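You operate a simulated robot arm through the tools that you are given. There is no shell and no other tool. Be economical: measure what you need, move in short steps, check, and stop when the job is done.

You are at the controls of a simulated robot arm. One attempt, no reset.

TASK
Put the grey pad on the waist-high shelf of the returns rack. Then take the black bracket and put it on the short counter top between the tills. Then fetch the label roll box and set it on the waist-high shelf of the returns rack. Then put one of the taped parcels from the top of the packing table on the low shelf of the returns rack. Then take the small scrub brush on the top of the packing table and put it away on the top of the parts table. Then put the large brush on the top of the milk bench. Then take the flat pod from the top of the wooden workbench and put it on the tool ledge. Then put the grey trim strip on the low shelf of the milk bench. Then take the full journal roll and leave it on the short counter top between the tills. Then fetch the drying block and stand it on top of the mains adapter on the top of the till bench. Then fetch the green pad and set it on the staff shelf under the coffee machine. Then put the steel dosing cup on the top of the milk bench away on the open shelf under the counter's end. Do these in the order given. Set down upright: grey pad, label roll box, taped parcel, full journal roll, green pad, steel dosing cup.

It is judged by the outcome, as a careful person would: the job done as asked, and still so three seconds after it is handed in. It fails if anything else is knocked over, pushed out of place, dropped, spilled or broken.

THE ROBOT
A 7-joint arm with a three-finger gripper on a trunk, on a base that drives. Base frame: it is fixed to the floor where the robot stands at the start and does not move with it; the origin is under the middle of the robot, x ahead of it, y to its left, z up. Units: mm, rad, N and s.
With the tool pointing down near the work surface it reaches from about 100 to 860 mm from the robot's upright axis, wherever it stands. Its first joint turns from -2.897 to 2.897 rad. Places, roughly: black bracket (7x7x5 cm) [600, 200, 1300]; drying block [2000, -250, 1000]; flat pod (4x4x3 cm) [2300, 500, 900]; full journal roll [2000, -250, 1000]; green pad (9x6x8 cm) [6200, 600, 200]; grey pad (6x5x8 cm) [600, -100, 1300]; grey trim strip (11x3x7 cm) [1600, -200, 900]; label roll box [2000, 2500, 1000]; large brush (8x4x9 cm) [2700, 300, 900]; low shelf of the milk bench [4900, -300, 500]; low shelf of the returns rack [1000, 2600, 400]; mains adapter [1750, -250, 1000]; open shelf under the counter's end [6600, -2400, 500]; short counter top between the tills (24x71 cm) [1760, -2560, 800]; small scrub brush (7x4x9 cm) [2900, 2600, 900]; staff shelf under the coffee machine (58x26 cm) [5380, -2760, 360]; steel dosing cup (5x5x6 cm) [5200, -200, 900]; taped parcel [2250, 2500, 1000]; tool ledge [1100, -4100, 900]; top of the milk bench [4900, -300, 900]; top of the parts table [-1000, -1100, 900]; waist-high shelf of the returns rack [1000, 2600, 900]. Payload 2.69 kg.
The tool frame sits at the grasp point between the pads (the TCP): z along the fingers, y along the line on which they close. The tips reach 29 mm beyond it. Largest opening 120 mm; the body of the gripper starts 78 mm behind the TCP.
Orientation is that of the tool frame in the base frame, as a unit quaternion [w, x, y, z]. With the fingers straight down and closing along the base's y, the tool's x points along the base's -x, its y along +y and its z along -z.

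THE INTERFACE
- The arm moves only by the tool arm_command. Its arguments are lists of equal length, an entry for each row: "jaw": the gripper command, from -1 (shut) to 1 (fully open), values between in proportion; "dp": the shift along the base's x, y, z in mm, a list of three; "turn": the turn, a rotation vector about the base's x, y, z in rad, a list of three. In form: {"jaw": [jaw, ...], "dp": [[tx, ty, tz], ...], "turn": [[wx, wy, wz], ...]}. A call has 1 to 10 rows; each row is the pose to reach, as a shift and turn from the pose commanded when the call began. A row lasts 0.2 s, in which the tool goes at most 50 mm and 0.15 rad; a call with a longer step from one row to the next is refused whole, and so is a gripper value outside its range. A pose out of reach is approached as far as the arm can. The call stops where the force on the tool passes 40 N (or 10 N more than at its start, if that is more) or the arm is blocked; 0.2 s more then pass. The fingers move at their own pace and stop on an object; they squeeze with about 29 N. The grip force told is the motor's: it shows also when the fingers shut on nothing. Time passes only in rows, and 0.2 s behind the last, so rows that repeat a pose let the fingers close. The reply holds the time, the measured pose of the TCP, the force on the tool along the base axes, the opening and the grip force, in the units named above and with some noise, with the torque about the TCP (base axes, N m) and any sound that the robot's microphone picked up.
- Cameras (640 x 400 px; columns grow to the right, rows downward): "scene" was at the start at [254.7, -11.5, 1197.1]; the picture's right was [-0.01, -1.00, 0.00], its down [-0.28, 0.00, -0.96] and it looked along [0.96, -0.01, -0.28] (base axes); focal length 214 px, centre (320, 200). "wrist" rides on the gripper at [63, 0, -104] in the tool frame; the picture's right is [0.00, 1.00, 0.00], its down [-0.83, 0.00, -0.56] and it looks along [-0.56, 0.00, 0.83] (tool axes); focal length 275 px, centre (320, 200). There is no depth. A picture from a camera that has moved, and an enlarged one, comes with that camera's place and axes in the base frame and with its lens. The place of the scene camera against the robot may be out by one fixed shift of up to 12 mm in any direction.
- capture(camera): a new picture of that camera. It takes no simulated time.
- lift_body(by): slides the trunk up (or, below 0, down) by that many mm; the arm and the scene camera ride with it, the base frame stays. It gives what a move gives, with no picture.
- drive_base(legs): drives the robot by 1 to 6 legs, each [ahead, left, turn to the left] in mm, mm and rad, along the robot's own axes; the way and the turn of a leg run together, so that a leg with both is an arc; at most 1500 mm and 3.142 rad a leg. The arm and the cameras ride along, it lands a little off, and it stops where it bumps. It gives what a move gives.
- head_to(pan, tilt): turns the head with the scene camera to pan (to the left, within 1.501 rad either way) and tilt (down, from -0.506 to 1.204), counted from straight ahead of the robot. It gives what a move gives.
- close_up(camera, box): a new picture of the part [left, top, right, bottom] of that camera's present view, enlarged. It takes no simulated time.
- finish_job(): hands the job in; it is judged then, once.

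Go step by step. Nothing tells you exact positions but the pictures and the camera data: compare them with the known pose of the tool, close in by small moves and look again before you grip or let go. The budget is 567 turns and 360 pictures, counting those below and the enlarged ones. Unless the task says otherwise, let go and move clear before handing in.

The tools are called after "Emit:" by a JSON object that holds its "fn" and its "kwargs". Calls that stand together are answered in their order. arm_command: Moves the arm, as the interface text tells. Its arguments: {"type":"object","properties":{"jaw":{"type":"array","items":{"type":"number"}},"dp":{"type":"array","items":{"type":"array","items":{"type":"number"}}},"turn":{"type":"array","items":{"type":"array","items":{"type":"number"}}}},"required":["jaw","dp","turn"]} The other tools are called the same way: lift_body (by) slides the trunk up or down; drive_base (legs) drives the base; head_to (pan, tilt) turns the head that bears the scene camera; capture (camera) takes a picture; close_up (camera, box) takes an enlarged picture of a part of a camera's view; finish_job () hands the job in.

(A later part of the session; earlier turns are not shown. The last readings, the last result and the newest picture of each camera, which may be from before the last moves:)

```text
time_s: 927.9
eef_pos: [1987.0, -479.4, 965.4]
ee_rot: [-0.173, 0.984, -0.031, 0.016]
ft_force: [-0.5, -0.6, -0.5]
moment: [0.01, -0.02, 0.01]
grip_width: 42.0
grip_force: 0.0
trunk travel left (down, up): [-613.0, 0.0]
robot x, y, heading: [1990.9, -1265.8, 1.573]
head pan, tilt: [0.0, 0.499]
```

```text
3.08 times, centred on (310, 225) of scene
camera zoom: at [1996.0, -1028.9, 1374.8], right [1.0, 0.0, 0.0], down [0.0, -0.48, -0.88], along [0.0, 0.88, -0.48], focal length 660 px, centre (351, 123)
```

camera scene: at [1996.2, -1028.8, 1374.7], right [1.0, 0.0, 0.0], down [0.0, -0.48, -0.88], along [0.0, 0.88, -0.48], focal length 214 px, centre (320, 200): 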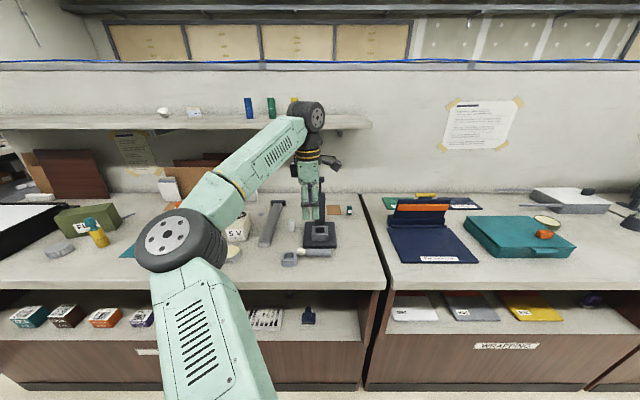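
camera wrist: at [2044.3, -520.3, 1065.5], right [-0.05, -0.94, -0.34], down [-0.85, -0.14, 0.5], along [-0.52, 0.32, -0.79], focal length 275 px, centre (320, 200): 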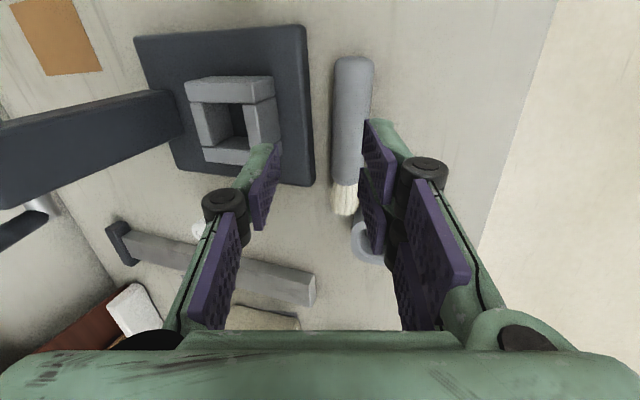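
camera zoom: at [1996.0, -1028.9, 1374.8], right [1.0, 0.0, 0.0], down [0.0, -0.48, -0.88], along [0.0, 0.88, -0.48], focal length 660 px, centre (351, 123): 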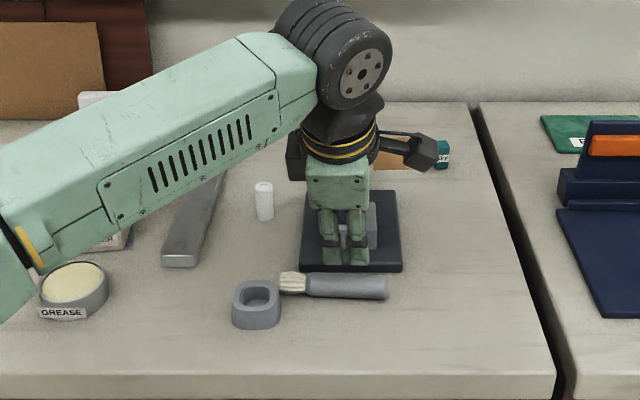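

Emit:
{"fn": "arm_command", "kwargs": {"jaw": [-0.35, -0.35, -0.35], "dp": [[-2, -4, -15], [-2, -4, -28], [-2, -4, -38]], "turn": [[0, 0, -0.02], [0, 0, -0.04], [0, 0, -0.04]]}}

Emit:
{"fn": "capture", "kwargs": {"camera": "wrist"}}

Emit:
{"fn": "close_up", "kwargs": {"camera": "scene", "box": [270, 190, 370, 260]}}

```text
time_s: 928.7
eef_pos: [1983.4, -483.1, 925.7]
ee_rot: [-0.172, 0.983, -0.051, 0.019]
ft_force: [-0.4, -0.5, -0.3]
moment: [0.01, 0.0, -0.02]
grip_width: 39.1
grip_force: 0.2
trunk travel left (down, up): [-613.0, 0.0]
robot x, y, heading: [1989.7, -1265.6, 1.575]
head pan, tilt: [0.0, 0.499]
```

```text
108 pictures are left
camera wrist: at [2040.1, -525.5, 1026.1], right [-0.09, -0.94, -0.34], down [-0.86, -0.1, 0.5], along [-0.51, 0.34, -0.79], focal length 275 px, centre (320, 200)
```

wrist: 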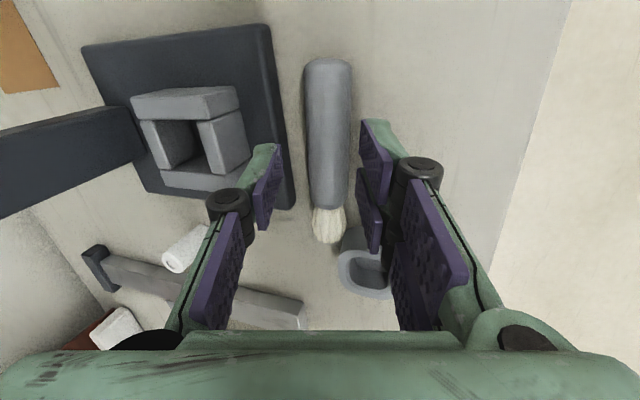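

```text
5.71 times, centred on (320, 225) of scene
camera zoom: at [1996.0, -1028.9, 1374.8], right [1.0, 0.0, 0.0], down [0.0, -0.48, -0.88], along [0.0, 0.88, -0.48], focal length 1226 px, centre (320, 57)
```

zoom: 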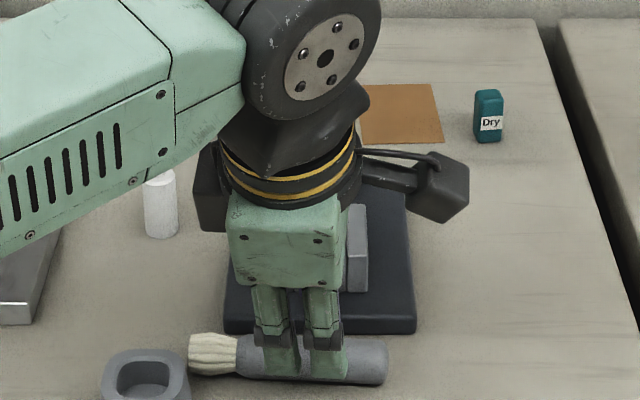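

Emit:
{"fn": "arm_command", "kwargs": {"jaw": [-0.35, -0.35, -1, -1, -1, -1], "dp": [[0, -1, -4], [0, -1, -8], [0, -1, -8], [0, -1, -8], [0, -1, -8], [0, -1, -8]], "turn": [[0, 0, 0], [0, 0, 0], [0, 0, 0], [0, 0, 0], [0, 0, 0], [0, 0, 0]]}}

Emit:
{"fn": "arm_command", "kwargs": {"jaw": [-1, -1, -1, -1], "dp": [[0, -3, 12], [0, -6, 40], [0, -10, 75], [0, -15, 110]], "turn": [[0, 0, 0], [0, 0, 0], [0, 0, 0], [0, 0, 0]]}}

Emit:
{"fn": "capture", "kwargs": {"camera": "wrist"}}

```text
time_s: 930.1
eef_pos: [1981.7, -483.3, 918.0]
ee_rot: [-0.173, 0.983, -0.051, 0.019]
ft_force: [-0.1, -0.3, -0.7]
moment: [0.01, -0.05, -0.02]
grip_width: 0.1
grip_force: 28.0
trunk travel left (down, up): [-613.0, 0.0]
robot x, y, heading: [1991.2, -1262.2, 1.578]
head pan, tilt: [0.0, 0.499]
```

```text
time_s: 931.1
eef_pos: [1981.5, -498.7, 1028.6]
ee_rot: [-0.173, 0.983, -0.051, 0.019]
ft_force: [0.0, 0.4, -0.8]
moment: [0.0, 0.01, -0.01]
grip_width: 0.0
grip_force: 28.6
trunk travel left (down, up): [-613.0, 0.0]
robot x, y, heading: [1992.9, -1265.3, 1.576]
head pan, tilt: [0.0, 0.499]
```

```text
106 pictures are left
camera wrist: at [2039.0, -541.4, 1127.8], right [-0.09, -0.94, -0.34], down [-0.86, -0.1, 0.5], along [-0.51, 0.34, -0.79], focal length 275 px, centre (320, 200)
```

wrist: 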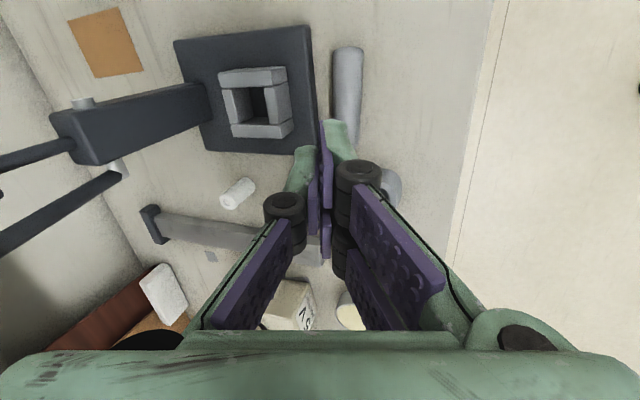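

The fingers closed above the handle: the bench is lower (~866) than assumed. Retry 14 mm lower.

Emit:
{"fn": "arm_command", "kwargs": {"jaw": [-0.3, -0.3, -0.3, -0.3, -0.3, -0.3, -0.3], "dp": [[1, 5, 0], [2, 10, -25], [3, 14, -55], [3, 16, -85], [3, 18, -105], [3, 18, -117], [3, 18, -123]], "turn": [[0, 0, 0], [0, 0, 0], [0, 0, 0], [0, 0, 0], [0, 0, 0], [0, 0, 0], [0, 0, 0]]}}

Emit:
{"fn": "capture", "kwargs": {"camera": "wrist"}}

```text
time_s: 932.7
eef_pos: [1984.5, -480.2, 903.8]
ee_rot: [-0.173, 0.983, -0.051, 0.02]
ft_force: [0.2, 0.1, 0.1]
moment: [-0.01, -0.01, 0.02]
grip_width: 41.9
grip_force: 0.0
trunk travel left (down, up): [-613.0, 0.0]
robot x, y, heading: [1991.4, -1264.8, 1.569]
head pan, tilt: [0.0, 0.499]
```

```text
105 pictures are left
camera wrist: at [2041.6, -523.3, 1004.8], right [-0.09, -0.94, -0.34], down [-0.86, -0.1, 0.5], along [-0.51, 0.34, -0.79], focal length 275 px, centre (320, 200)
```

wrist: 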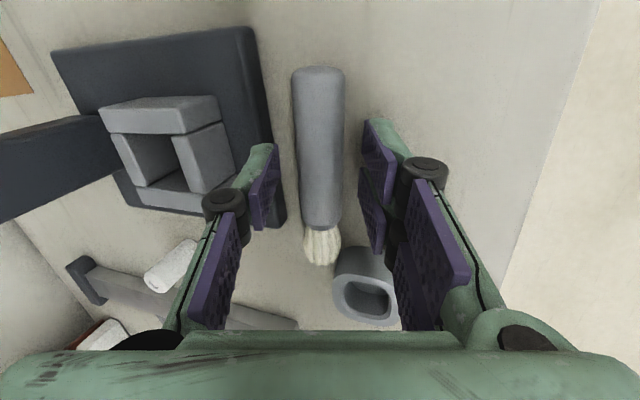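

Emit:
{"fn": "arm_command", "kwargs": {"jaw": [-0.3, -1, -1, -1, -1], "dp": [[0, 0, -4], [0, 0, -4], [0, 0, -4], [0, 0, -4], [0, 0, -4]], "turn": [[0, 0, 0], [0, 0, 0], [0, 0, 0], [0, 0, 0], [0, 0, 0]]}}

```text
time_s: 933.9
eef_pos: [1985.6, -481.1, 903.2]
ee_rot: [-0.173, 0.983, -0.051, 0.019]
ft_force: [-0.4, 2.1, 5.7]
moment: [0.17, -0.27, 0.12]
grip_width: 22.3
grip_force: 28.8
trunk travel left (down, up): [-613.0, 0.0]
robot x, y, heading: [1990.0, -1264.0, 1.573]
head pan, tilt: [0.0, 0.499]
```

Gripped at 22 mm. Lift and look.

Emit:
{"fn": "arm_command", "kwargs": {"jaw": [-1, -1, -1, -1, -1, -1], "dp": [[0, -3, 12], [0, -8, 40], [0, -15, 75], [0, -25, 115], [0, -40, 155], [0, -60, 190]], "turn": [[0, 0, 0], [0, 0, 0], [0, 0, 0], [0, 0, 0], [0, 0, 0], [0, 0, 0]]}}

Emit:
{"fn": "capture", "kwargs": {"camera": "wrist"}}

```text
time_s: 935.3
eef_pos: [1986.7, -541.9, 1092.5]
ee_rot: [-0.173, 0.983, -0.05, 0.02]
ft_force: [0.2, 0.1, 0.2]
moment: [-0.03, 0.0, 0.01]
grip_width: 20.5
grip_force: 29.2
trunk travel left (down, up): [-613.0, 0.0]
robot x, y, heading: [1994.5, -1265.1, 1.575]
head pan, tilt: [0.0, 0.499]
```

```text
104 pictures are left
camera wrist: at [2044.1, -583.4, 1193.3], right [-0.09, -0.94, -0.34], down [-0.86, -0.1, 0.5], along [-0.51, 0.34, -0.79], focal length 275 px, centre (320, 200)
```

wrist: 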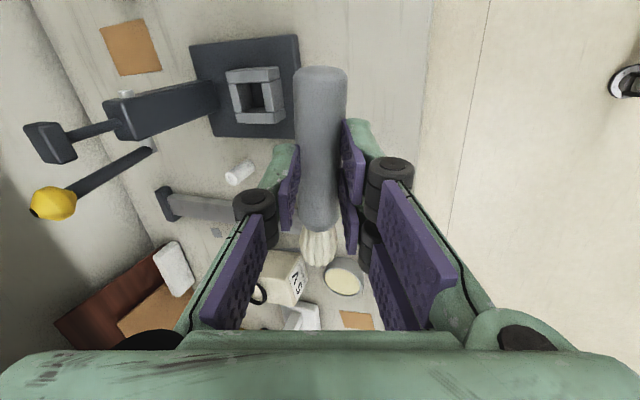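

Now yaw +90°, then pitch the tool up so the bristles point down.

Emit:
{"fn": "arm_command", "kwargs": {"jaw": [-1, -1, -1, -1, -1, -1, -1, -1, -1, -1], "dp": [[-5, -5, 5], [-10, -10, 10], [-15, -15, 15], [-20, -20, 20], [-25, -25, 20], [-30, -30, 20], [-35, -30, 20], [-40, -30, 20], [-45, -30, 20], [-50, -30, 20]], "turn": [[0, 0, 0.15], [0, 0, 0.3], [0, 0, 0.45], [0, 0, 0.6], [0, 0, 0.75], [0, 0, 0.9], [0, 0, 1.05], [0, 0, 1.2], [0, 0, 1.35], [0, 0, 1.5]]}}

Emit:
{"fn": "arm_command", "kwargs": {"jaw": [-1, -1, -1, -1, -1, -1, -1, -1, -1, -1], "dp": [[0, 0, 0], [0, 0, 0], [0, 0, 0], [0, 0, 0], [0, 0, 0], [0, 0, 0], [0, 0, 0], [0, 0, 0], [0, 0, 0], [0, 0, 0]], "turn": [[0.14, 0, 0], [0.28, 0, 0], [0.42, 0, 0], [0.56, 0, 0], [0.7, 0, 0], [0.84, 0, 0], [0.98, 0, 0], [1.12, 0, 0], [1.26, 0, 0], [1.4, 0, 0]]}}

Emit:
{"fn": "capture", "kwargs": {"camera": "wrist"}}

Emit:
{"fn": "capture", "kwargs": {"camera": "scene"}}

```text
time_s: 937.5
eef_pos: [1934.4, -570.2, 1112.0]
ee_rot: [-0.139, 0.753, 0.635, -0.104]
ft_force: [0.1, -0.5, 0.1]
moment: [-0.03, -0.04, 0.03]
grip_width: 20.0
grip_force: 29.2
trunk travel left (down, up): [-613.0, 0.0]
robot x, y, heading: [1992.1, -1263.7, 1.577]
head pan, tilt: [0.0, 0.499]
```

```text
time_s: 939.7
eef_pos: [1936.1, -563.5, 1117.0]
ee_rot: [0.593, -0.486, -0.55, -0.33]
ft_force: [0.5, 0.5, -0.2]
moment: [-0.02, -0.02, 0.04]
grip_width: 0.0
grip_force: 28.5
out of reach, approached as far as the arm can: row 10
trunk travel left (down, up): [-613.0, 0.0]
robot x, y, heading: [1986.7, -1268.8, 1.569]
head pan, tilt: [0.0, 0.499]
```

```text
103 pictures are left
camera wrist: at [1981.6, -653.9, 1186.2], right [0.93, 0.31, -0.21], down [0.04, -0.64, -0.77], along [-0.37, 0.7, -0.61], focal length 275 px, centre (320, 200)
```

wrist: 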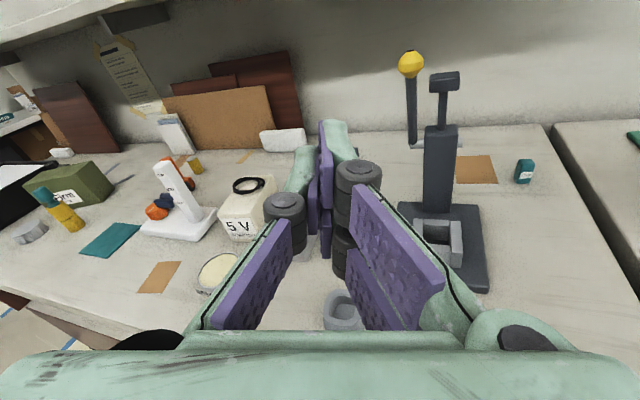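

```text
102 pictures are left
camera scene: at [1996.2, -1028.8, 1374.7], right [1.0, 0.0, 0.0], down [0.0, -0.48, -0.88], along [0.0, 0.88, -0.48], focal length 214 px, centre (320, 200)
```

scene: 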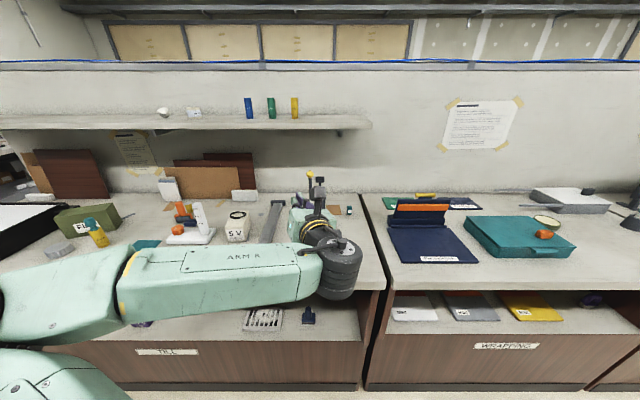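

The brush slipped out of the fingertips during the rotation. Where did it fall?

Emit:
{"fn": "head_to", "kwargs": {"pan": 0, "tilt": 1.0}}

Emit:
{"fn": "capture", "kwargs": {"camera": "scene"}}

Emit:
{"fn": "arm_command", "kwargs": {"jaw": [-1, -1, -1, -1, -1, -1, -1, -1, -1, -1], "dp": [[0, 0, 0], [0, 0, 0], [0, 0, 5], [0, 0, 10], [0, 0, 15], [0, 0, 20], [0, 0, 30], [0, 0, 40], [0, 0, 40], [0, 0, 40]], "turn": [[-0.1, 0, 0], [-0.2, 0, 0], [-0.3, 0, 0], [-0.4, 0, 0], [-0.5, 0, 0], [-0.6, 0, 0], [-0.7, 0, 0], [-0.8, 0, 0], [-0.9, 0, 0], [-1.0, 0, 0]]}}

Emit:
{"fn": "capture", "kwargs": {"camera": "wrist"}}

```text
time_s: 940.7
eef_pos: [1934.5, -563.6, 1114.5]
ee_rot: [0.592, -0.487, -0.552, -0.328]
ft_force: [0.3, -0.1, -0.3]
moment: [0.0, -0.01, -0.02]
grip_width: 0.0
grip_force: 28.5
trunk travel left (down, up): [-613.0, 0.0]
robot x, y, heading: [1988.0, -1265.1, 1.578]
head pan, tilt: [0.0, 1.0]
```

```text
101 pictures are left
camera scene: at [1996.0, -1050.2, 1333.7], right [1.0, 0.0, 0.0], down [0.0, -0.84, -0.54], along [0.0, 0.54, -0.84], focal length 214 px, centre (320, 200)
```

scene: 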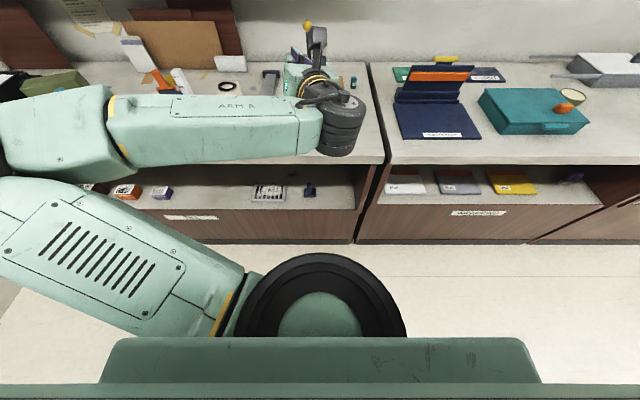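

```text
time_s: 942.9
eef_pos: [1935.9, -564.1, 1155.5]
ee_rot: [-0.285, 0.713, 0.64, 0.026]
ft_force: [0.5, -0.3, 0.4]
moment: [0.02, 0.01, -0.03]
grip_width: 0.0
grip_force: 29.2
trunk travel left (down, up): [-613.0, 0.0]
robot x, y, heading: [1990.1, -1265.5, 1.571]
head pan, tilt: [0.0, 1.0]
```

```text
100 pictures are left
camera wrist: at [1981.4, -553.6, 1268.0], right [0.93, -0.01, -0.37], down [0.04, -0.99, 0.13], along [-0.37, -0.14, -0.92], focal length 275 px, centre (320, 200)
```

wrist: 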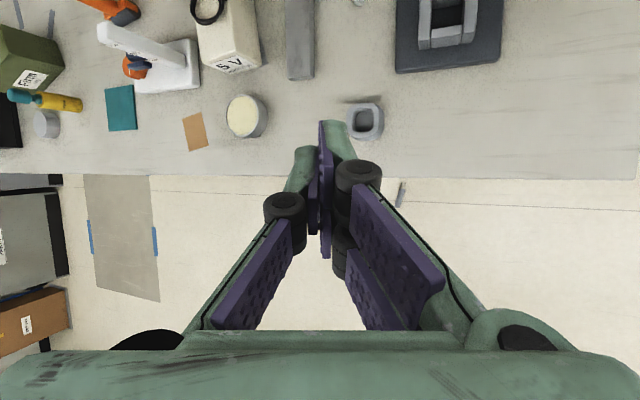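

The brush lies on the floor by the bench at ≈(1867, -698). I'll zoom, then fetch it with a secure deep grip.

Emit:
{"fn": "close_up", "kwargs": {"camera": "wrist", "box": [370, 165, 450, 225]}}

```text
6.67 times, centred on (410, 195) of wrist
camera zoom: at [1981.4, -553.6, 1268.0], right [0.93, -0.01, -0.37], down [0.04, -0.99, 0.13], along [-0.37, -0.14, -0.92], focal length 1835 px, centre (-280, 233)
```

zoom: 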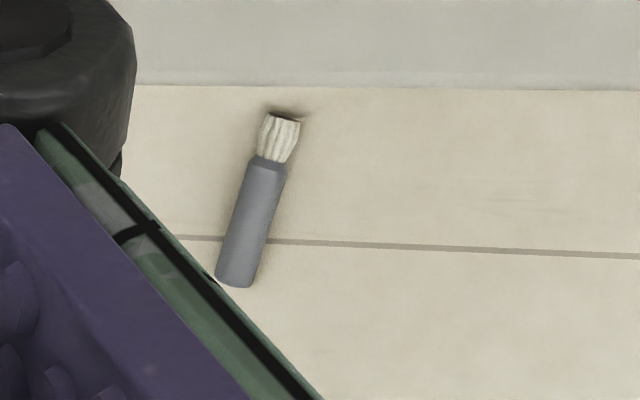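

I'll back off, make the tool vertical, turn it half round (so that later the bristles end up downward), and lower to the floor.

Emit:
{"fn": "drive_base", "kwargs": {"legs": [[-150, 0, 0]]}}

Emit:
{"fn": "arm_command", "kwargs": {"jaw": [0, 0, 0, 0, 0], "dp": [[0, 0, 0], [0, 0, 0], [0, 0, -10], [0, 0, -20], [0, 0, -30]], "turn": [[-0.09, -0.074, 0.021], [-0.18, -0.149, 0.042], [-0.268, -0.223, 0.063], [-0.358, -0.298, 0.084], [-0.447, -0.372, 0.105]]}}

Emit:
{"fn": "arm_command", "kwargs": {"jaw": [0, 0, 0, 0, 0, 0, 0, 0, 0, 0], "dp": [[0, 0, 0], [0, 0, 0], [0, 0, 0], [0, 0, 0], [0, 0, 0], [0, 0, 0], [0, 0, 0], [0, 0, 0], [0, 0, 0], [0, 0, 0]], "turn": [[0, 0, -0.15], [0, 0, -0.3], [0, 0, -0.45], [0, 0, -0.6], [0, 0, -0.75], [0, 0, -0.9], [0, 0, -1.05], [0, 0, -1.2], [0, 0, -1.35], [0, 0, -1.5]]}}

Emit:
{"fn": "arm_command", "kwargs": {"jaw": [0, 0, 0, 0, 0, 0, 0, 0, 0, 0], "dp": [[0, 0, 0], [0, 0, 0], [0, 0, 0], [0, 0, 0], [0, 0, 0], [0, 0, 0], [0, 0, 0], [0, 0, 0], [0, 0, 0], [0, 0, 0]], "turn": [[0, 0, -0.15], [0, 0, -0.3], [0, 0, -0.45], [0, 0, -0.6], [0, 0, -0.75], [0, 0, -0.9], [0, 0, -1.05], [0, 0, -1.2], [0, 0, -1.35], [0, 0, -1.5]]}}

```text
time_s: 944.2
eef_pos: [1935.8, -714.1, 1155.1]
ee_rot: [-0.287, 0.712, 0.64, 0.025]
ft_force: [-1.0, -0.3, 0.6]
moment: [0.0, -0.01, 0.0]
grip_width: 0.0
grip_force: 28.1
trunk travel left (down, up): [-613.0, 0.0]
robot x, y, heading: [1991.9, -1414.1, 1.566]
head pan, tilt: [0.0, 1.0]
```

```text
time_s: 945.4
eef_pos: [1937.2, -713.5, 1125.5]
ee_rot: [0.0, 0.706, 0.708, -0.002]
ft_force: [-0.2, -0.6, -0.3]
moment: [0.04, -0.01, 0.03]
grip_width: 60.2
grip_force: 0.0
trunk travel left (down, up): [-613.0, 0.0]
robot x, y, heading: [1994.5, -1414.8, 1.569]
head pan, tilt: [0.0, 1.0]
```

```text
time_s: 947.6
eef_pos: [1936.4, -712.7, 1125.2]
ee_rot: [-0.001, 0.999, 0.036, -0.001]
ft_force: [-0.2, -0.8, 0.4]
moment: [-0.01, 0.01, 0.02]
grip_width: 59.7
grip_force: 0.1
trunk travel left (down, up): [-613.0, 0.0]
robot x, y, heading: [1987.5, -1414.9, 1.573]
head pan, tilt: [0.0, 1.0]
```

```text
time_s: 949.8
eef_pos: [1936.6, -712.8, 1124.4]
ee_rot: [-0.002, 0.755, -0.655, 0.001]
ft_force: [-0.3, 0.4, 0.1]
moment: [0.02, 0.01, -0.01]
grip_width: 60.4
grip_force: 0.1
trunk travel left (down, up): [-613.0, 0.0]
robot x, y, heading: [1989.1, -1415.6, 1.571]
head pan, tilt: [0.0, 1.0]
```

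Emit:
{"fn": "arm_command", "kwargs": {"jaw": [0, 0, 0], "dp": [[-26, 0, 0], [-52, 0, 0], [-78, -6, 0]], "turn": [[0, 0, -0.13], [0, 0, -0.26], [0, 0, -0.377]]}}

Emit:
{"fn": "lift_body", "kwargs": {"by": -400}}

Emit:
{"fn": "lift_body", "kwargs": {"by": -200}}

Emit:
{"fn": "capture", "kwargs": {"camera": "wrist"}}

```text
time_s: 950.6
eef_pos: [1858.9, -719.9, 1124.7]
ee_rot: [0.003, -0.62, 0.784, -0.001]
ft_force: [-0.8, 0.3, -0.2]
moment: [0.03, 0.02, -0.01]
grip_width: 60.0
grip_force: 0.1
trunk travel left (down, up): [-613.0, 0.0]
robot x, y, heading: [1990.6, -1414.5, 1.57]
head pan, tilt: [0.0, 1.0]
```

```text
time_s: 954.5
eef_pos: [1858.8, -719.3, 724.3]
ee_rot: [0.002, -0.62, 0.784, -0.001]
ft_force: [0.0, -0.4, 0.0]
moment: [0.04, 0.0, 0.0]
grip_width: 59.8
grip_force: 0.0
trunk travel left (down, up): [-213.0, 400.0]
robot x, y, heading: [1991.7, -1412.0, 1.569]
head pan, tilt: [0.0, 1.0]
```

```text
time_s: 956.8
eef_pos: [1860.1, -720.6, 597.1]
ee_rot: [0.004, -0.619, 0.785, 0.002]
ft_force: [-0.3, -0.6, -0.5]
moment: [0.02, 0.06, -0.01]
grip_width: 60.0
grip_force: 0.1
trunk travel left (down, up): [-78.0, 535.0]
robot x, y, heading: [1994.4, -1410.7, 1.571]
head pan, tilt: [0.0, 1.0]
stopped: the arm was blocked; the commanded pose is now the measured one
```

```text
98 pictures are left
camera wrist: at [1844.8, -783.9, 700.4], right [-0.97, 0.23, 0.0], down [0.19, 0.81, 0.56], along [0.13, 0.55, -0.83], focal length 275 px, centre (320, 200)
```

wrist: 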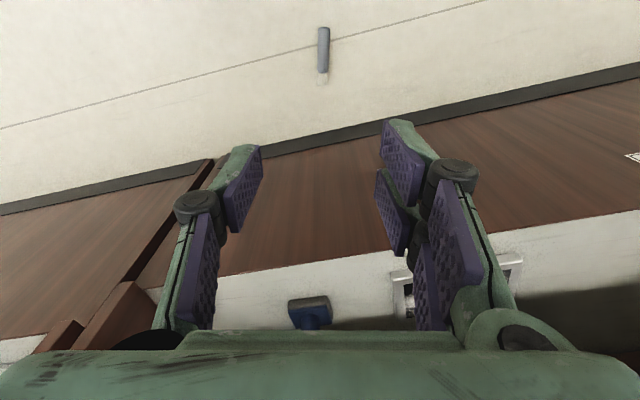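

Emit:
{"fn": "lift_body", "kwargs": {"by": 50}}

Emit:
{"fn": "arm_command", "kwargs": {"jaw": [0, 0, 0, 0, 0, 0, 0, 0, 0, 0], "dp": [[0, 0, -35], [0, 0, -70], [0, 0, -105], [0, 0, -140], [0, 0, -175], [0, 0, -210], [0, 0, -245], [0, 0, -280], [0, 0, -310], [0, 0, -340]], "turn": [[0, 0, 0], [0, 0, 0], [0, 0, 0], [0, 0, 0], [0, 0, 0], [0, 0, 0], [0, 0, 0], [0, 0, 0], [0, 0, 0], [0, 0, 0]]}}

Emit:
{"fn": "head_to", "kwargs": {"pan": 0.2, "tilt": 0.9}}

Emit:
{"fn": "capture", "kwargs": {"camera": "scene"}}

```text
time_s: 957.8
eef_pos: [1860.3, -718.9, 639.7]
ee_rot: [0.001, -0.62, 0.785, -0.001]
ft_force: [0.1, -0.7, -0.1]
moment: [0.02, -0.02, -0.02]
grip_width: 60.1
grip_force: 0.1
trunk travel left (down, up): [-128.0, 485.0]
robot x, y, heading: [1994.1, -1417.1, 1.569]
head pan, tilt: [0.0, 1.0]
```

```text
time_s: 960.0
eef_pos: [1859.6, -720.3, 298.6]
ee_rot: [0.001, -0.62, 0.785, -0.001]
ft_force: [-0.1, 0.0, -0.1]
moment: [0.0, 0.01, 0.01]
grip_width: 60.0
grip_force: 0.1
trunk travel left (down, up): [-128.0, 485.0]
robot x, y, heading: [1993.0, -1418.5, 1.566]
head pan, tilt: [0.0, 1.0]
```

```text
time_s: 960.7
eef_pos: [1859.2, -720.8, 300.7]
ee_rot: [0.002, -0.62, 0.785, 0.0]
ft_force: [0.5, 0.5, -0.2]
moment: [-0.03, 0.02, -0.01]
grip_width: 59.8
grip_force: 0.0
trunk travel left (down, up): [-128.0, 485.0]
robot x, y, heading: [1992.9, -1414.4, 1.572]
head pan, tilt: [0.201, 0.901]
```

```text
97 pictures are left
camera scene: at [1981.4, -1195.4, 856.4], right [0.98, 0.2, 0.0], down [0.16, -0.77, -0.62], along [-0.12, 0.61, -0.78], focal length 214 px, centre (320, 200)
```

scene: 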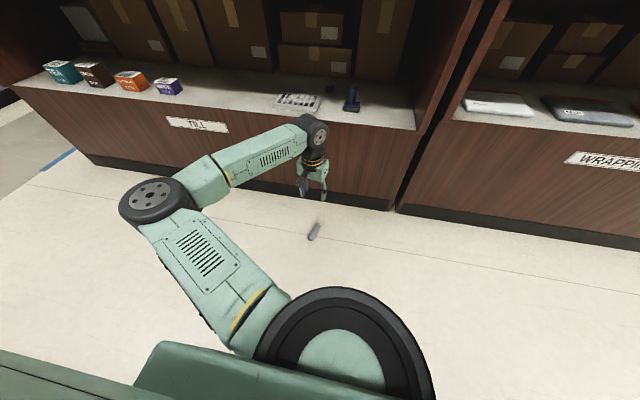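

Emit:
{"fn": "arm_command", "kwargs": {"jaw": [-0.1, -0.1, -0.1, -0.1, -0.1], "dp": [[0, 0, -45], [0, 0, -90], [0, 0, -130], [0, 0, -165], [0, 0, -190]], "turn": [[0, 0, 0], [0, 0, 0], [0, 0, 0], [0, 0, 0], [0, 0, 0]]}}

Emit:
{"fn": "capture", "kwargs": {"camera": "wrist"}}

```text
time_s: 961.9
eef_pos: [1860.0, -719.4, 111.0]
ee_rot: [0.002, -0.62, 0.784, -0.001]
ft_force: [-0.2, 0.4, -0.6]
moment: [0.0, 0.0, 0.01]
grip_width: 53.8
grip_force: 0.0
trunk travel left (down, up): [-128.0, 485.0]
robot x, y, heading: [1991.4, -1414.1, 1.572]
head pan, tilt: [0.201, 0.901]
```

```text
96 pictures are left
camera wrist: at [1845.1, -781.8, 215.2], right [-0.97, 0.23, 0.0], down [0.19, 0.81, 0.56], along [0.13, 0.54, -0.83], focal length 275 px, centre (320, 200)
```

wrist: 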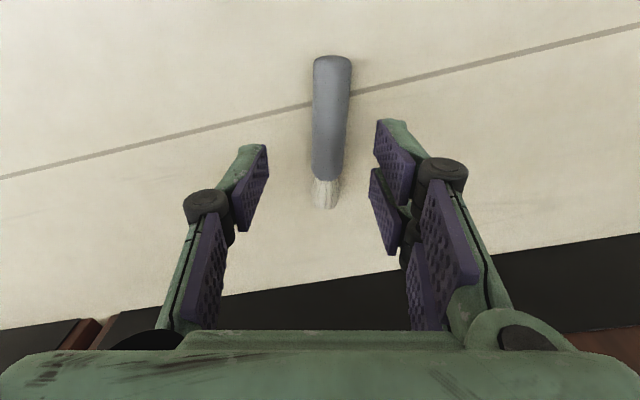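

Emit:
{"fn": "arm_command", "kwargs": {"jaw": [-0.1, -0.1, -0.1, -0.1, -1, -1, -1, -1], "dp": [[-6, 3, -30], [-6, 3, -55], [-6, 3, -70], [-6, 3, -78], [-6, 3, -78], [-6, 3, -78], [-6, 3, -78], [-6, 3, -78]], "turn": [[0, 0, 0], [0, 0, 0], [0, 0, 0], [0, 0, 0], [0, 0, 0], [0, 0, 0], [0, 0, 0], [0, 0, 0]]}}

```text
time_s: 963.7
eef_pos: [1854.7, -715.5, 31.0]
ee_rot: [0.002, -0.62, 0.785, 0.0]
ft_force: [0.3, 0.4, 0.6]
moment: [-0.03, -0.02, 0.02]
grip_width: 23.8
grip_force: 29.3
trunk travel left (down, up): [-128.0, 485.0]
robot x, y, heading: [1992.1, -1416.8, 1.568]
head pan, tilt: [0.201, 0.901]
```

Gripped (23.8 mm). Raise arm and trunk.

Emit:
{"fn": "arm_command", "kwargs": {"jaw": [-1, -1, -1, -1, -1, -1, -1, -1, -1, -1], "dp": [[0, 0, 20], [0, -5, 60], [0, -10, 105], [0, -15, 150], [0, -20, 195], [0, -25, 240], [0, -30, 285], [0, -35, 330], [0, -40, 375], [0, -40, 420]], "turn": [[0, 0, 0], [0, 0, 0], [0, 0, 0], [0, 0, 0], [0, 0, 0], [0, 0, 0], [0, 0, 0], [0, 0, 0], [0, 0, 0], [0, 0, 0]]}}

Emit:
{"fn": "lift_body", "kwargs": {"by": 400}}

Emit:
{"fn": "lift_body", "kwargs": {"by": 85}}

Emit:
{"fn": "capture", "kwargs": {"camera": "wrist"}}

```text
time_s: 965.9
eef_pos: [1854.3, -755.2, 453.5]
ee_rot: [0.001, -0.619, 0.785, -0.002]
ft_force: [0.6, -0.3, -1.2]
moment: [0.03, 0.02, 0.01]
grip_width: 24.0
grip_force: 29.6
trunk travel left (down, up): [-128.0, 485.0]
robot x, y, heading: [1992.0, -1415.5, 1.576]
head pan, tilt: [0.201, 0.901]
```

```text
time_s: 969.7
eef_pos: [1855.1, -755.3, 852.3]
ee_rot: [0.002, -0.619, 0.786, -0.001]
ft_force: [0.8, 0.3, -0.4]
moment: [-0.01, 0.0, 0.04]
grip_width: 23.6
grip_force: 29.1
trunk travel left (down, up): [-528.0, 85.0]
robot x, y, heading: [1990.1, -1414.8, 1.572]
head pan, tilt: [0.201, 0.901]
```

```text
time_s: 970.9
eef_pos: [1855.2, -755.0, 937.2]
ee_rot: [0.002, -0.62, 0.785, -0.001]
ft_force: [0.1, -0.7, -0.8]
moment: [-0.05, -0.01, 0.0]
grip_width: 23.8
grip_force: 29.3
trunk travel left (down, up): [-613.0, 0.0]
robot x, y, heading: [1991.0, -1417.7, 1.571]
head pan, tilt: [0.201, 0.901]
```

```text
95 pictures are left
camera wrist: at [1840.1, -818.2, 1041.7], right [-0.97, 0.23, 0.0], down [0.19, 0.81, 0.56], along [0.13, 0.54, -0.83], focal length 275 px, centre (320, 200)
```

wrist: 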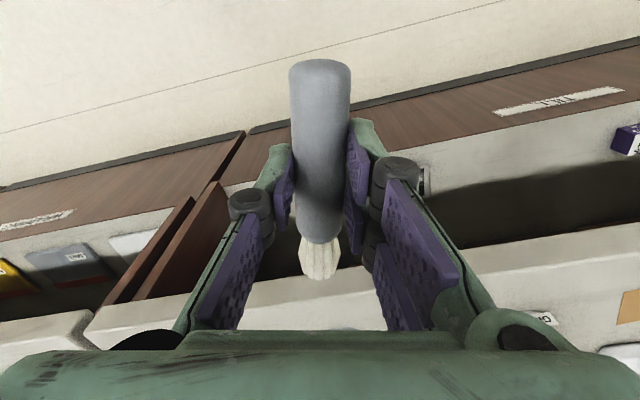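

A firm grip this time. Half-turn about the vertical, then pitch up slowly.

Emit:
{"fn": "arm_command", "kwargs": {"jaw": [-1, -1, -1, -1, -1, -1, -1, -1, -1, -1], "dp": [[0, 0, 15], [0, 0, 30], [0, 0, 45], [0, 0, 60], [0, 0, 75], [0, 0, 90], [0, 0, 100], [0, 0, 110], [0, 0, 110], [0, 0, 110]], "turn": [[0, 0, 0.15], [0, 0, 0.3], [0, 0, 0.45], [0, 0, 0.6], [0, 0, 0.75], [0, 0, 0.9], [0, 0, 1.05], [0, 0, 1.2], [0, 0, 1.35], [0, 0, 1.5]]}}

Emit:
{"fn": "arm_command", "kwargs": {"jaw": [-1, -1, -1, -1, -1, -1, -1, -1, -1, -1], "dp": [[0, 0, 0], [0, 0, 0], [0, 0, 0], [0, 0, 0], [0, 0, 0], [0, 0, 0], [0, 0, 0], [0, 0, 0], [0, 0, 0], [0, 0, 0]], "turn": [[0, 0, 0.15], [0, 0, 0.3], [0, 0, 0.45], [0, 0, 0.6], [0, 0, 0.75], [0, 0, 0.9], [0, 0, 1.05], [0, 0, 1.2], [0, 0, 1.35], [0, 0, 1.5]]}}

Emit:
{"fn": "arm_command", "kwargs": {"jaw": [-1, -1, -1, -1, -1, -1, -1, -1, -1, -1], "dp": [[0, 0, 0], [0, 0, 0], [0, 0, 0], [0, 0, 0], [0, 0, 0], [0, 0, 0], [0, 0, 0], [0, 0, 0], [0, 0, 0], [0, 0, 0]], "turn": [[0.102, -0.024, 0.014], [0.204, -0.049, 0.028], [0.306, -0.073, 0.042], [0.408, -0.098, 0.05], [0.51, -0.122, 0.06], [0.612, -0.147, 0.07], [0.714, -0.171, 0.08], [0.816, -0.196, 0.09], [0.918, -0.22, 0.1], [1.02, -0.245, 0.11]]}}

Emit:
{"fn": "capture", "kwargs": {"camera": "wrist"}}

```text
time_s: 973.1
eef_pos: [1856.2, -756.1, 1048.0]
ee_rot: [-0.003, 0.988, -0.152, 0.0]
ft_force: [-0.5, 0.0, -0.2]
moment: [0.01, -0.01, -0.02]
grip_width: 23.6
grip_force: 29.0
trunk travel left (down, up): [-613.0, 0.0]
robot x, y, heading: [1990.8, -1413.3, 1.574]
head pan, tilt: [0.201, 0.901]
```

```text
time_s: 975.3
eef_pos: [1853.6, -755.1, 1047.5]
ee_rot: [-0.001, 0.826, 0.564, -0.002]
ft_force: [-0.9, 0.0, -0.2]
moment: [0.01, 0.01, -0.02]
grip_width: 23.5
grip_force: 28.8
trunk travel left (down, up): [-613.0, 0.0]
robot x, y, heading: [1993.6, -1416.2, 1.569]
head pan, tilt: [0.201, 0.901]
```

```text
time_s: 977.5
eef_pos: [1854.7, -756.9, 1049.1]
ee_rot: [-0.338, 0.684, 0.53, 0.37]
ft_force: [0.0, 0.8, -1.2]
moment: [-0.04, 0.03, 0.0]
grip_width: 23.4
grip_force: 29.2
trunk travel left (down, up): [-613.0, 0.0]
robot x, y, heading: [1992.1, -1416.2, 1.573]
head pan, tilt: [0.201, 0.901]
```

```text
94 pictures are left
camera wrist: at [1849.9, -815.5, 1154.6], right [0.98, -0.21, -0.07], down [-0.22, -0.87, -0.44], along [0.03, 0.45, -0.89], focal length 275 px, centre (320, 200)
```

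wrist: 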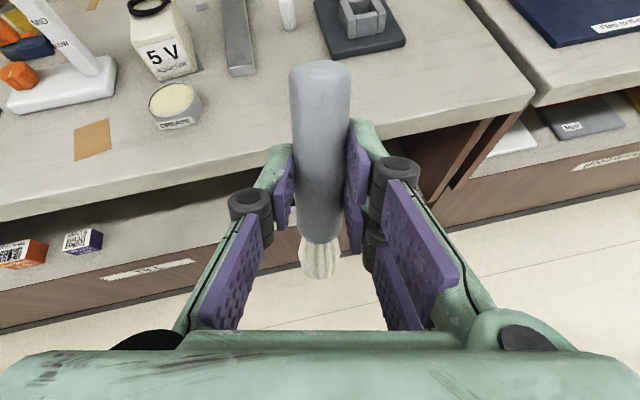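

Now finish the pitch to horizontal (brush upright) and move over the pot.

Emit:
{"fn": "arm_command", "kwargs": {"jaw": [-1, -1, -1, -1, -1, -1, -1, -1, -1, -1], "dp": [[4, 10, 0], [8, 20, 0], [12, 40, 0], [16, 60, 0], [20, 80, 0], [24, 105, 0], [28, 130, 0], [32, 155, 0], [36, 180, 0], [38, 200, 0]], "turn": [[0.08, -0.027, 0.003], [0.16, -0.054, 0.006], [0.24, -0.081, 0.009], [0.32, -0.108, 0.012], [0.4, -0.134, 0.015], [0.5, -0.168, 0.018], [0.5, -0.168, 0.018], [0.5, -0.168, 0.018], [0.5, -0.168, 0.018], [0.5, -0.168, 0.018]]}}

Emit:
{"fn": "capture", "kwargs": {"camera": "wrist"}}

Emit:
{"fn": "head_to", "kwargs": {"pan": -0.1, "tilt": 0.5}}

Emit:
{"fn": "close_up", "kwargs": {"camera": "scene", "box": [220, 150, 400, 270]}}

```text
time_s: 979.7
eef_pos: [1892.9, -554.6, 1047.8]
ee_rot: [-0.453, 0.543, 0.454, 0.542]
ft_force: [-0.7, 0.7, -0.7]
moment: [0.0, 0.04, -0.03]
grip_width: 23.7
grip_force: 28.5
trunk travel left (down, up): [-613.0, 0.0]
robot x, y, heading: [1992.1, -1414.8, 1.573]
head pan, tilt: [0.201, 0.901]
```

```text
93 pictures are left
camera wrist: at [1874.4, -658.0, 1111.2], right [0.98, -0.17, 0.0], down [-0.09, -0.55, -0.83], along [0.15, 0.82, -0.56], focal length 275 px, centre (320, 200)
```

wrist: 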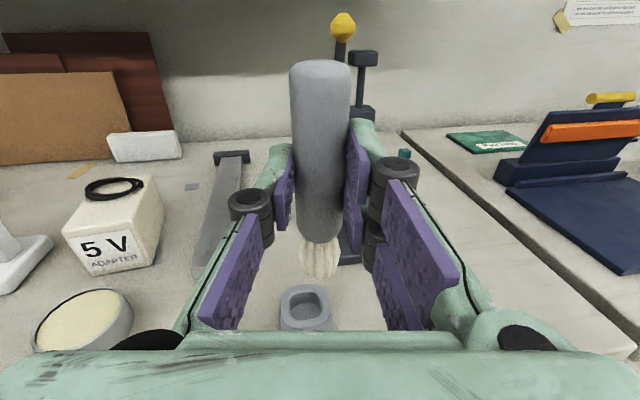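

```text
time_s: 980.6
eef_pos: [1892.6, -555.4, 1048.0]
ee_rot: [-0.454, 0.542, 0.455, 0.541]
ft_force: [0.9, -0.5, 0.1]
moment: [-0.03, -0.02, 0.0]
grip_width: 23.3
grip_force: 29.0
trunk travel left (down, up): [-613.0, 0.0]
robot x, y, heading: [1991.6, -1411.7, 1.563]
head pan, tilt: [-0.099, 0.499]
```

```text
3.33 times, centred on (310, 210) of scene
camera zoom: at [2005.3, -1178.8, 1375.0], right [1.0, -0.1, 0.0], down [-0.05, -0.48, -0.88], along [0.09, 0.87, -0.48], focal length 715 px, centre (353, 167)
```

zoom: 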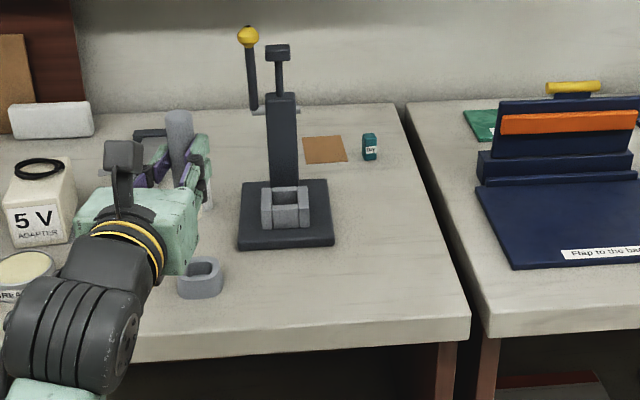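

Emit:
{"fn": "arm_command", "kwargs": {"jaw": [-1, -1, -1], "dp": [[-4, 15, -20], [-8, 30, -40], [-8, 33, -58]], "turn": [[0, 0, 0], [0, 0, 0], [0, 0, 0]]}}

Emit:
{"fn": "capture", "kwargs": {"camera": "wrist"}}

Emit:
{"fn": "close_up", "kwargs": {"camera": "scene", "box": [240, 180, 320, 250]}}

```text
time_s: 981.4
eef_pos: [1885.1, -522.4, 991.1]
ee_rot: [-0.454, 0.542, 0.455, 0.542]
ft_force: [0.2, 0.0, -1.6]
moment: [0.01, -0.02, -0.02]
grip_width: 23.6
grip_force: 28.5
trunk travel left (down, up): [-613.0, 0.0]
robot x, y, heading: [1991.5, -1416.4, 1.572]
head pan, tilt: [-0.099, 0.499]
```

```text
91 pictures are left
camera wrist: at [1866.6, -625.7, 1053.6], right [0.98, -0.17, 0.0], down [-0.09, -0.55, -0.83], along [0.15, 0.82, -0.56], focal length 275 px, centre (320, 200)
```

wrist: 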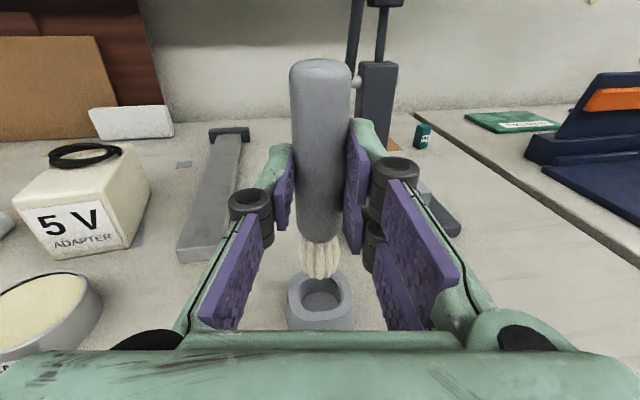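

```text
5.71 times, centred on (280, 215) of scene
camera zoom: at [2005.4, -1178.7, 1375.1], right [1.0, -0.1, 0.0], down [-0.05, -0.48, -0.88], along [0.09, 0.87, -0.48], focal length 1226 px, centre (549, 114)
```

zoom: 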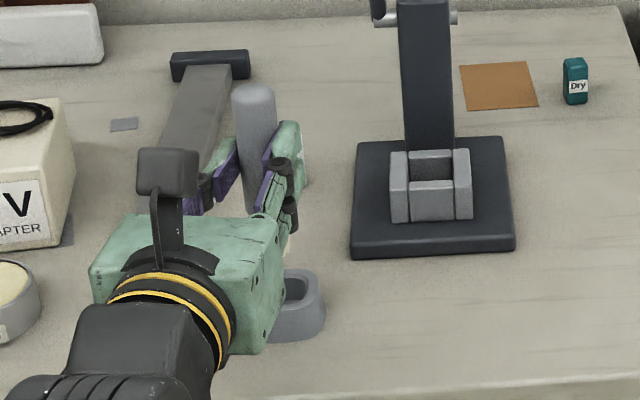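

Aligned over the pot. Lowering the bristles in.

Emit:
{"fn": "arm_command", "kwargs": {"jaw": [-1, -1, -1, -1, -1], "dp": [[1, 1, -6], [1, 1, -12], [1, 1, -18], [1, 1, -24], [1, 1, -28]], "turn": [[0, 0, 0], [0, 0, 0], [0, 0, 0], [0, 0, 0], [0, 0, 0]]}}

Emit:
{"fn": "close_up", "kwargs": {"camera": "wrist", "box": [260, 180, 380, 340]}}

```text
time_s: 982.6
eef_pos: [1886.4, -522.3, 961.4]
ee_rot: [-0.454, 0.542, 0.455, 0.541]
ft_force: [-0.5, -0.6, -0.9]
moment: [-0.01, 0.0, 0.02]
grip_width: 23.4
grip_force: 29.3
trunk travel left (down, up): [-613.0, 0.0]
robot x, y, heading: [1986.8, -1415.5, 1.572]
head pan, tilt: [-0.099, 0.499]
```

```text
2.50 times, centred on (320, 260) of wrist
camera zoom: at [1867.1, -625.8, 1024.8], right [0.98, -0.17, 0.0], down [-0.09, -0.55, -0.83], along [0.15, 0.82, -0.56], focal length 688 px, centre (320, 50)
```

zoom: 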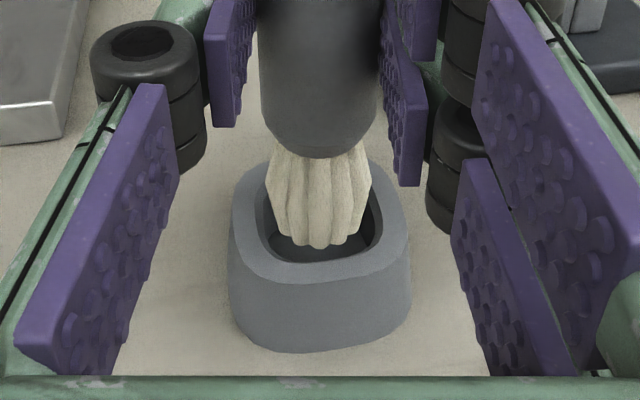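

Emit:
{"fn": "arm_command", "kwargs": {"jaw": [-1, -1, -1], "dp": [[0, 1, -4], [0, 2, -8], [0, 2, -12]], "turn": [[0, 0, 0], [0, 0, 0], [0, 0, 0]]}}

Emit:
{"fn": "close_up", "kwargs": {"camera": "wrist", "box": [260, 180, 380, 340]}}

```text
time_s: 983.4
eef_pos: [1885.4, -521.4, 951.8]
ee_rot: [-0.456, 0.541, 0.453, 0.542]
ft_force: [-1.0, 1.4, 7.5]
moment: [0.16, 0.03, -0.01]
grip_width: 23.5
grip_force: 29.0
trunk travel left (down, up): [-613.0, 0.0]
robot x, y, heading: [1990.5, -1413.8, 1.569]
head pan, tilt: [-0.099, 0.499]
```

```text
2.50 times, centred on (320, 260) of wrist
camera zoom: at [1867.7, -624.8, 1015.3], right [0.98, -0.17, 0.0], down [-0.09, -0.55, -0.83], along [0.15, 0.82, -0.55], focal length 688 px, centre (320, 50)
```

zoom: 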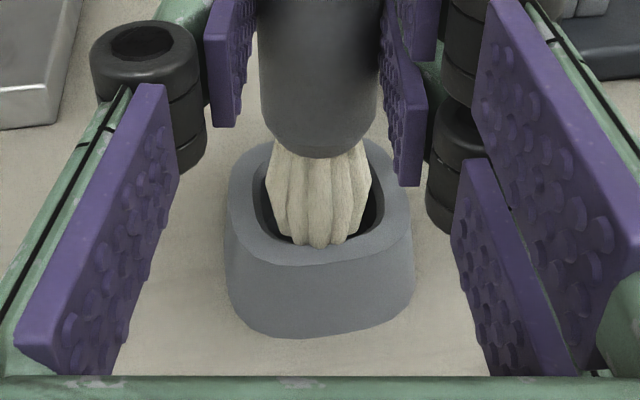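

The bristles are inside the pot and touching bottom. Release gently and retreat.

Emit:
{"fn": "arm_command", "kwargs": {"jaw": [-1, -0.5, -0.35, -0.35, -0.35], "dp": [[0, 0, 1], [0, 0, 1], [0, 0, 1], [0, 0, 1], [0, 0, 1]], "turn": [[0, 0, 0], [0, 0, 0], [0, 0, 0], [0, 0, 0], [0, 0, 0]]}}

Emit:
{"fn": "arm_command", "kwargs": {"jaw": [-0.35, -0.35, -0.35, -0.35, -0.35, -0.35], "dp": [[-3, -20, 0], [-7, -45, 0], [-13, -80, 0], [-20, -120, 10], [-27, -160, 30], [-27, -180, 60]], "turn": [[0, 0, 0], [0, 0, 0], [0, 0, 0], [0, 0, 0], [0, 0, 0], [0, 0, 0]]}}

Emit:
{"fn": "capture", "kwargs": {"camera": "wrist"}}

```text
time_s: 984.6
eef_pos: [1886.2, -520.6, 950.7]
ee_rot: [-0.455, 0.542, 0.455, 0.541]
ft_force: [0.1, -0.7, 0.5]
moment: [-0.02, 0.03, 0.03]
grip_width: 38.7
grip_force: 0.1
trunk travel left (down, up): [-613.0, 0.0]
robot x, y, heading: [1988.2, -1415.5, 1.566]
head pan, tilt: [-0.099, 0.499]
```

```text
time_s: 986.0
eef_pos: [1860.1, -700.1, 1009.9]
ee_rot: [-0.454, 0.542, 0.454, 0.542]
ft_force: [-0.5, 0.5, 0.5]
moment: [0.03, -0.03, 0.0]
grip_width: 38.9
grip_force: 0.1
trunk travel left (down, up): [-613.0, 0.0]
robot x, y, heading: [1991.2, -1415.7, 1.572]
head pan, tilt: [-0.099, 0.499]
```

```text
87 pictures are left
camera wrist: at [1841.3, -804.1, 1074.2], right [0.98, -0.17, 0.01], down [-0.09, -0.55, -0.83], along [0.15, 0.82, -0.56], focal length 275 px, centre (320, 200)
```

wrist: 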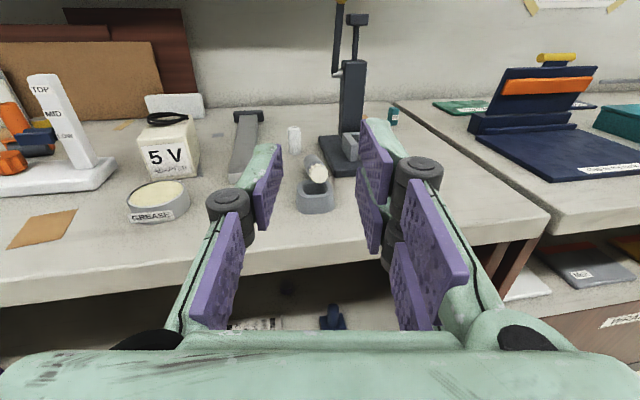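

Emit:
{"fn": "close_up", "kwargs": {"camera": "wrist", "box": [270, 120, 370, 220]}}

```text
4.00 times, centred on (320, 170) of wrist
camera zoom: at [1841.3, -804.1, 1074.2], right [0.98, -0.17, 0.01], down [-0.09, -0.55, -0.83], along [0.15, 0.82, -0.56], focal length 1101 px, centre (320, 320)
```

zoom: 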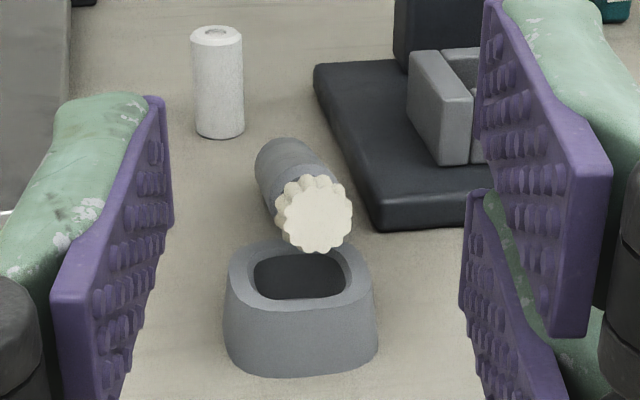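

The brush tipped over the back rim (my placement was ~5 mm too far back). The pot opening's centre is at (1889, -507). The brush now lies behind the pot, bristles toward me: a convenient direction. Regrasp from above.

Emit:
{"fn": "arm_command", "kwargs": {"jaw": [-0.4, -0.4, -0.4, -0.4, -0.4, -0.4, -0.4, -0.4, -0.4, -0.4], "dp": [[0, 0, 15], [0, 0, 30], [0, 0, 45], [0, 0, 60], [0, 0, 75], [0, 0, 90], [0, 0, 105], [0, 0, 110], [0, 0, 110], [0, 0, 110]], "turn": [[-0.145, 0.026, 0], [-0.29, 0.051, 0], [-0.435, 0.077, 0], [-0.58, 0.102, 0], [-0.725, 0.128, 0], [-0.87, 0.154, 0], [-1.015, 0.179, 0], [-1.16, 0.205, 0], [-1.305, 0.23, 0], [-1.45, 0.256, 0]]}}

Emit:
{"fn": "drive_base", "kwargs": {"legs": [[200, 0, 0]]}}

Emit:
{"fn": "arm_command", "kwargs": {"jaw": [-0.4, -0.4, -0.4, -0.4], "dp": [[10, 25, -15], [20, 50, -30], [30, 75, -45], [38, 95, -60]], "turn": [[-0.03, 0.01, 0.03], [-0.06, 0.02, 0.06], [-0.09, 0.02, 0.09], [-0.1, 0.02, 0.12]]}}

Emit:
{"fn": "capture", "kwargs": {"camera": "wrist"}}

```text
time_s: 988.2
eef_pos: [1858.9, -701.4, 1121.2]
ee_rot: [-0.03, 0.765, 0.642, 0.037]
ft_force: [0.0, 0.0, 0.6]
moment: [0.0, 0.02, 0.0]
grip_width: 36.1
grip_force: 0.0
trunk travel left (down, up): [-613.0, 0.0]
robot x, y, heading: [1990.7, -1413.6, 1.572]
head pan, tilt: [-0.099, 0.499]
```

```text
time_s: 989.8
eef_pos: [1859.5, -498.5, 1121.2]
ee_rot: [-0.031, 0.766, 0.642, 0.036]
ft_force: [0.1, 0.1, -0.2]
moment: [-0.04, -0.02, 0.0]
grip_width: 35.9
grip_force: 0.0
trunk travel left (down, up): [-613.0, 0.0]
robot x, y, heading: [1990.5, -1214.4, 1.571]
head pan, tilt: [-0.099, 0.499]
```

```text
time_s: 990.8
eef_pos: [1899.0, -404.3, 1059.9]
ee_rot: [-0.001, 0.727, 0.687, -0.005]
ft_force: [0.1, 0.7, 0.1]
moment: [-0.01, -0.02, 0.0]
grip_width: 35.9
grip_force: 0.1
trunk travel left (down, up): [-613.0, 0.0]
robot x, y, heading: [1988.6, -1215.2, 1.571]
head pan, tilt: [-0.099, 0.499]
```

```text
85 pictures are left
camera wrist: at [1902.8, -341.2, 1164.6], right [1.0, -0.05, -0.01], down [-0.04, -0.83, 0.56], along [-0.04, -0.56, -0.83], focal length 275 px, centre (320, 200)
```

wrist: 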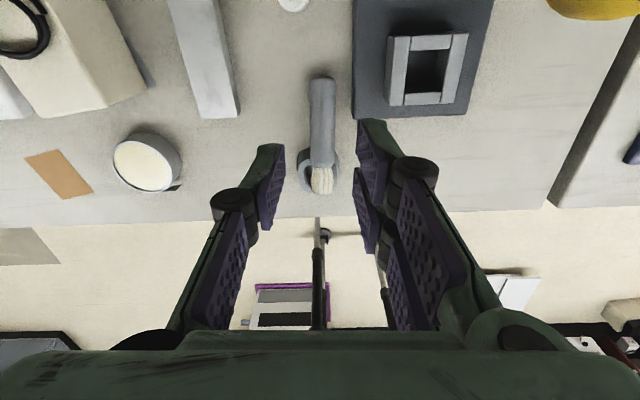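

Emit:
{"fn": "arm_command", "kwargs": {"jaw": [-0.35, -0.35, -0.35, -0.35], "dp": [[-1, -15, -30], [-2, -30, -60], [-4, -45, -90], [-4, -49, -112]], "turn": [[-0.06, 0, 0], [-0.12, 0, 0], [-0.19, 0, 0], [-0.19, 0, 0]]}}

Emit:
{"fn": "capture", "kwargs": {"camera": "wrist"}}

```text
time_s: 991.8
eef_pos: [1893.2, -452.6, 949.8]
ee_rot: [0.068, 0.723, 0.684, -0.069]
ft_force: [0.4, 0.2, -0.8]
moment: [-0.03, 0.01, 0.02]
grip_width: 38.9
grip_force: 0.1
trunk travel left (down, up): [-613.0, 0.0]
robot x, y, heading: [1991.8, -1214.3, 1.568]
head pan, tilt: [-0.099, 0.499]
```

```text
84 pictures are left
camera wrist: at [1897.3, -372.8, 1040.1], right [1.0, -0.05, 0.0], down [-0.04, -0.71, 0.71], along [-0.03, -0.71, -0.71], focal length 275 px, centre (320, 200)
```

wrist: 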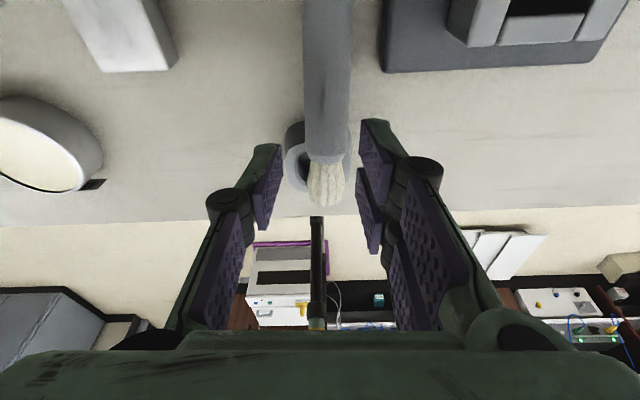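

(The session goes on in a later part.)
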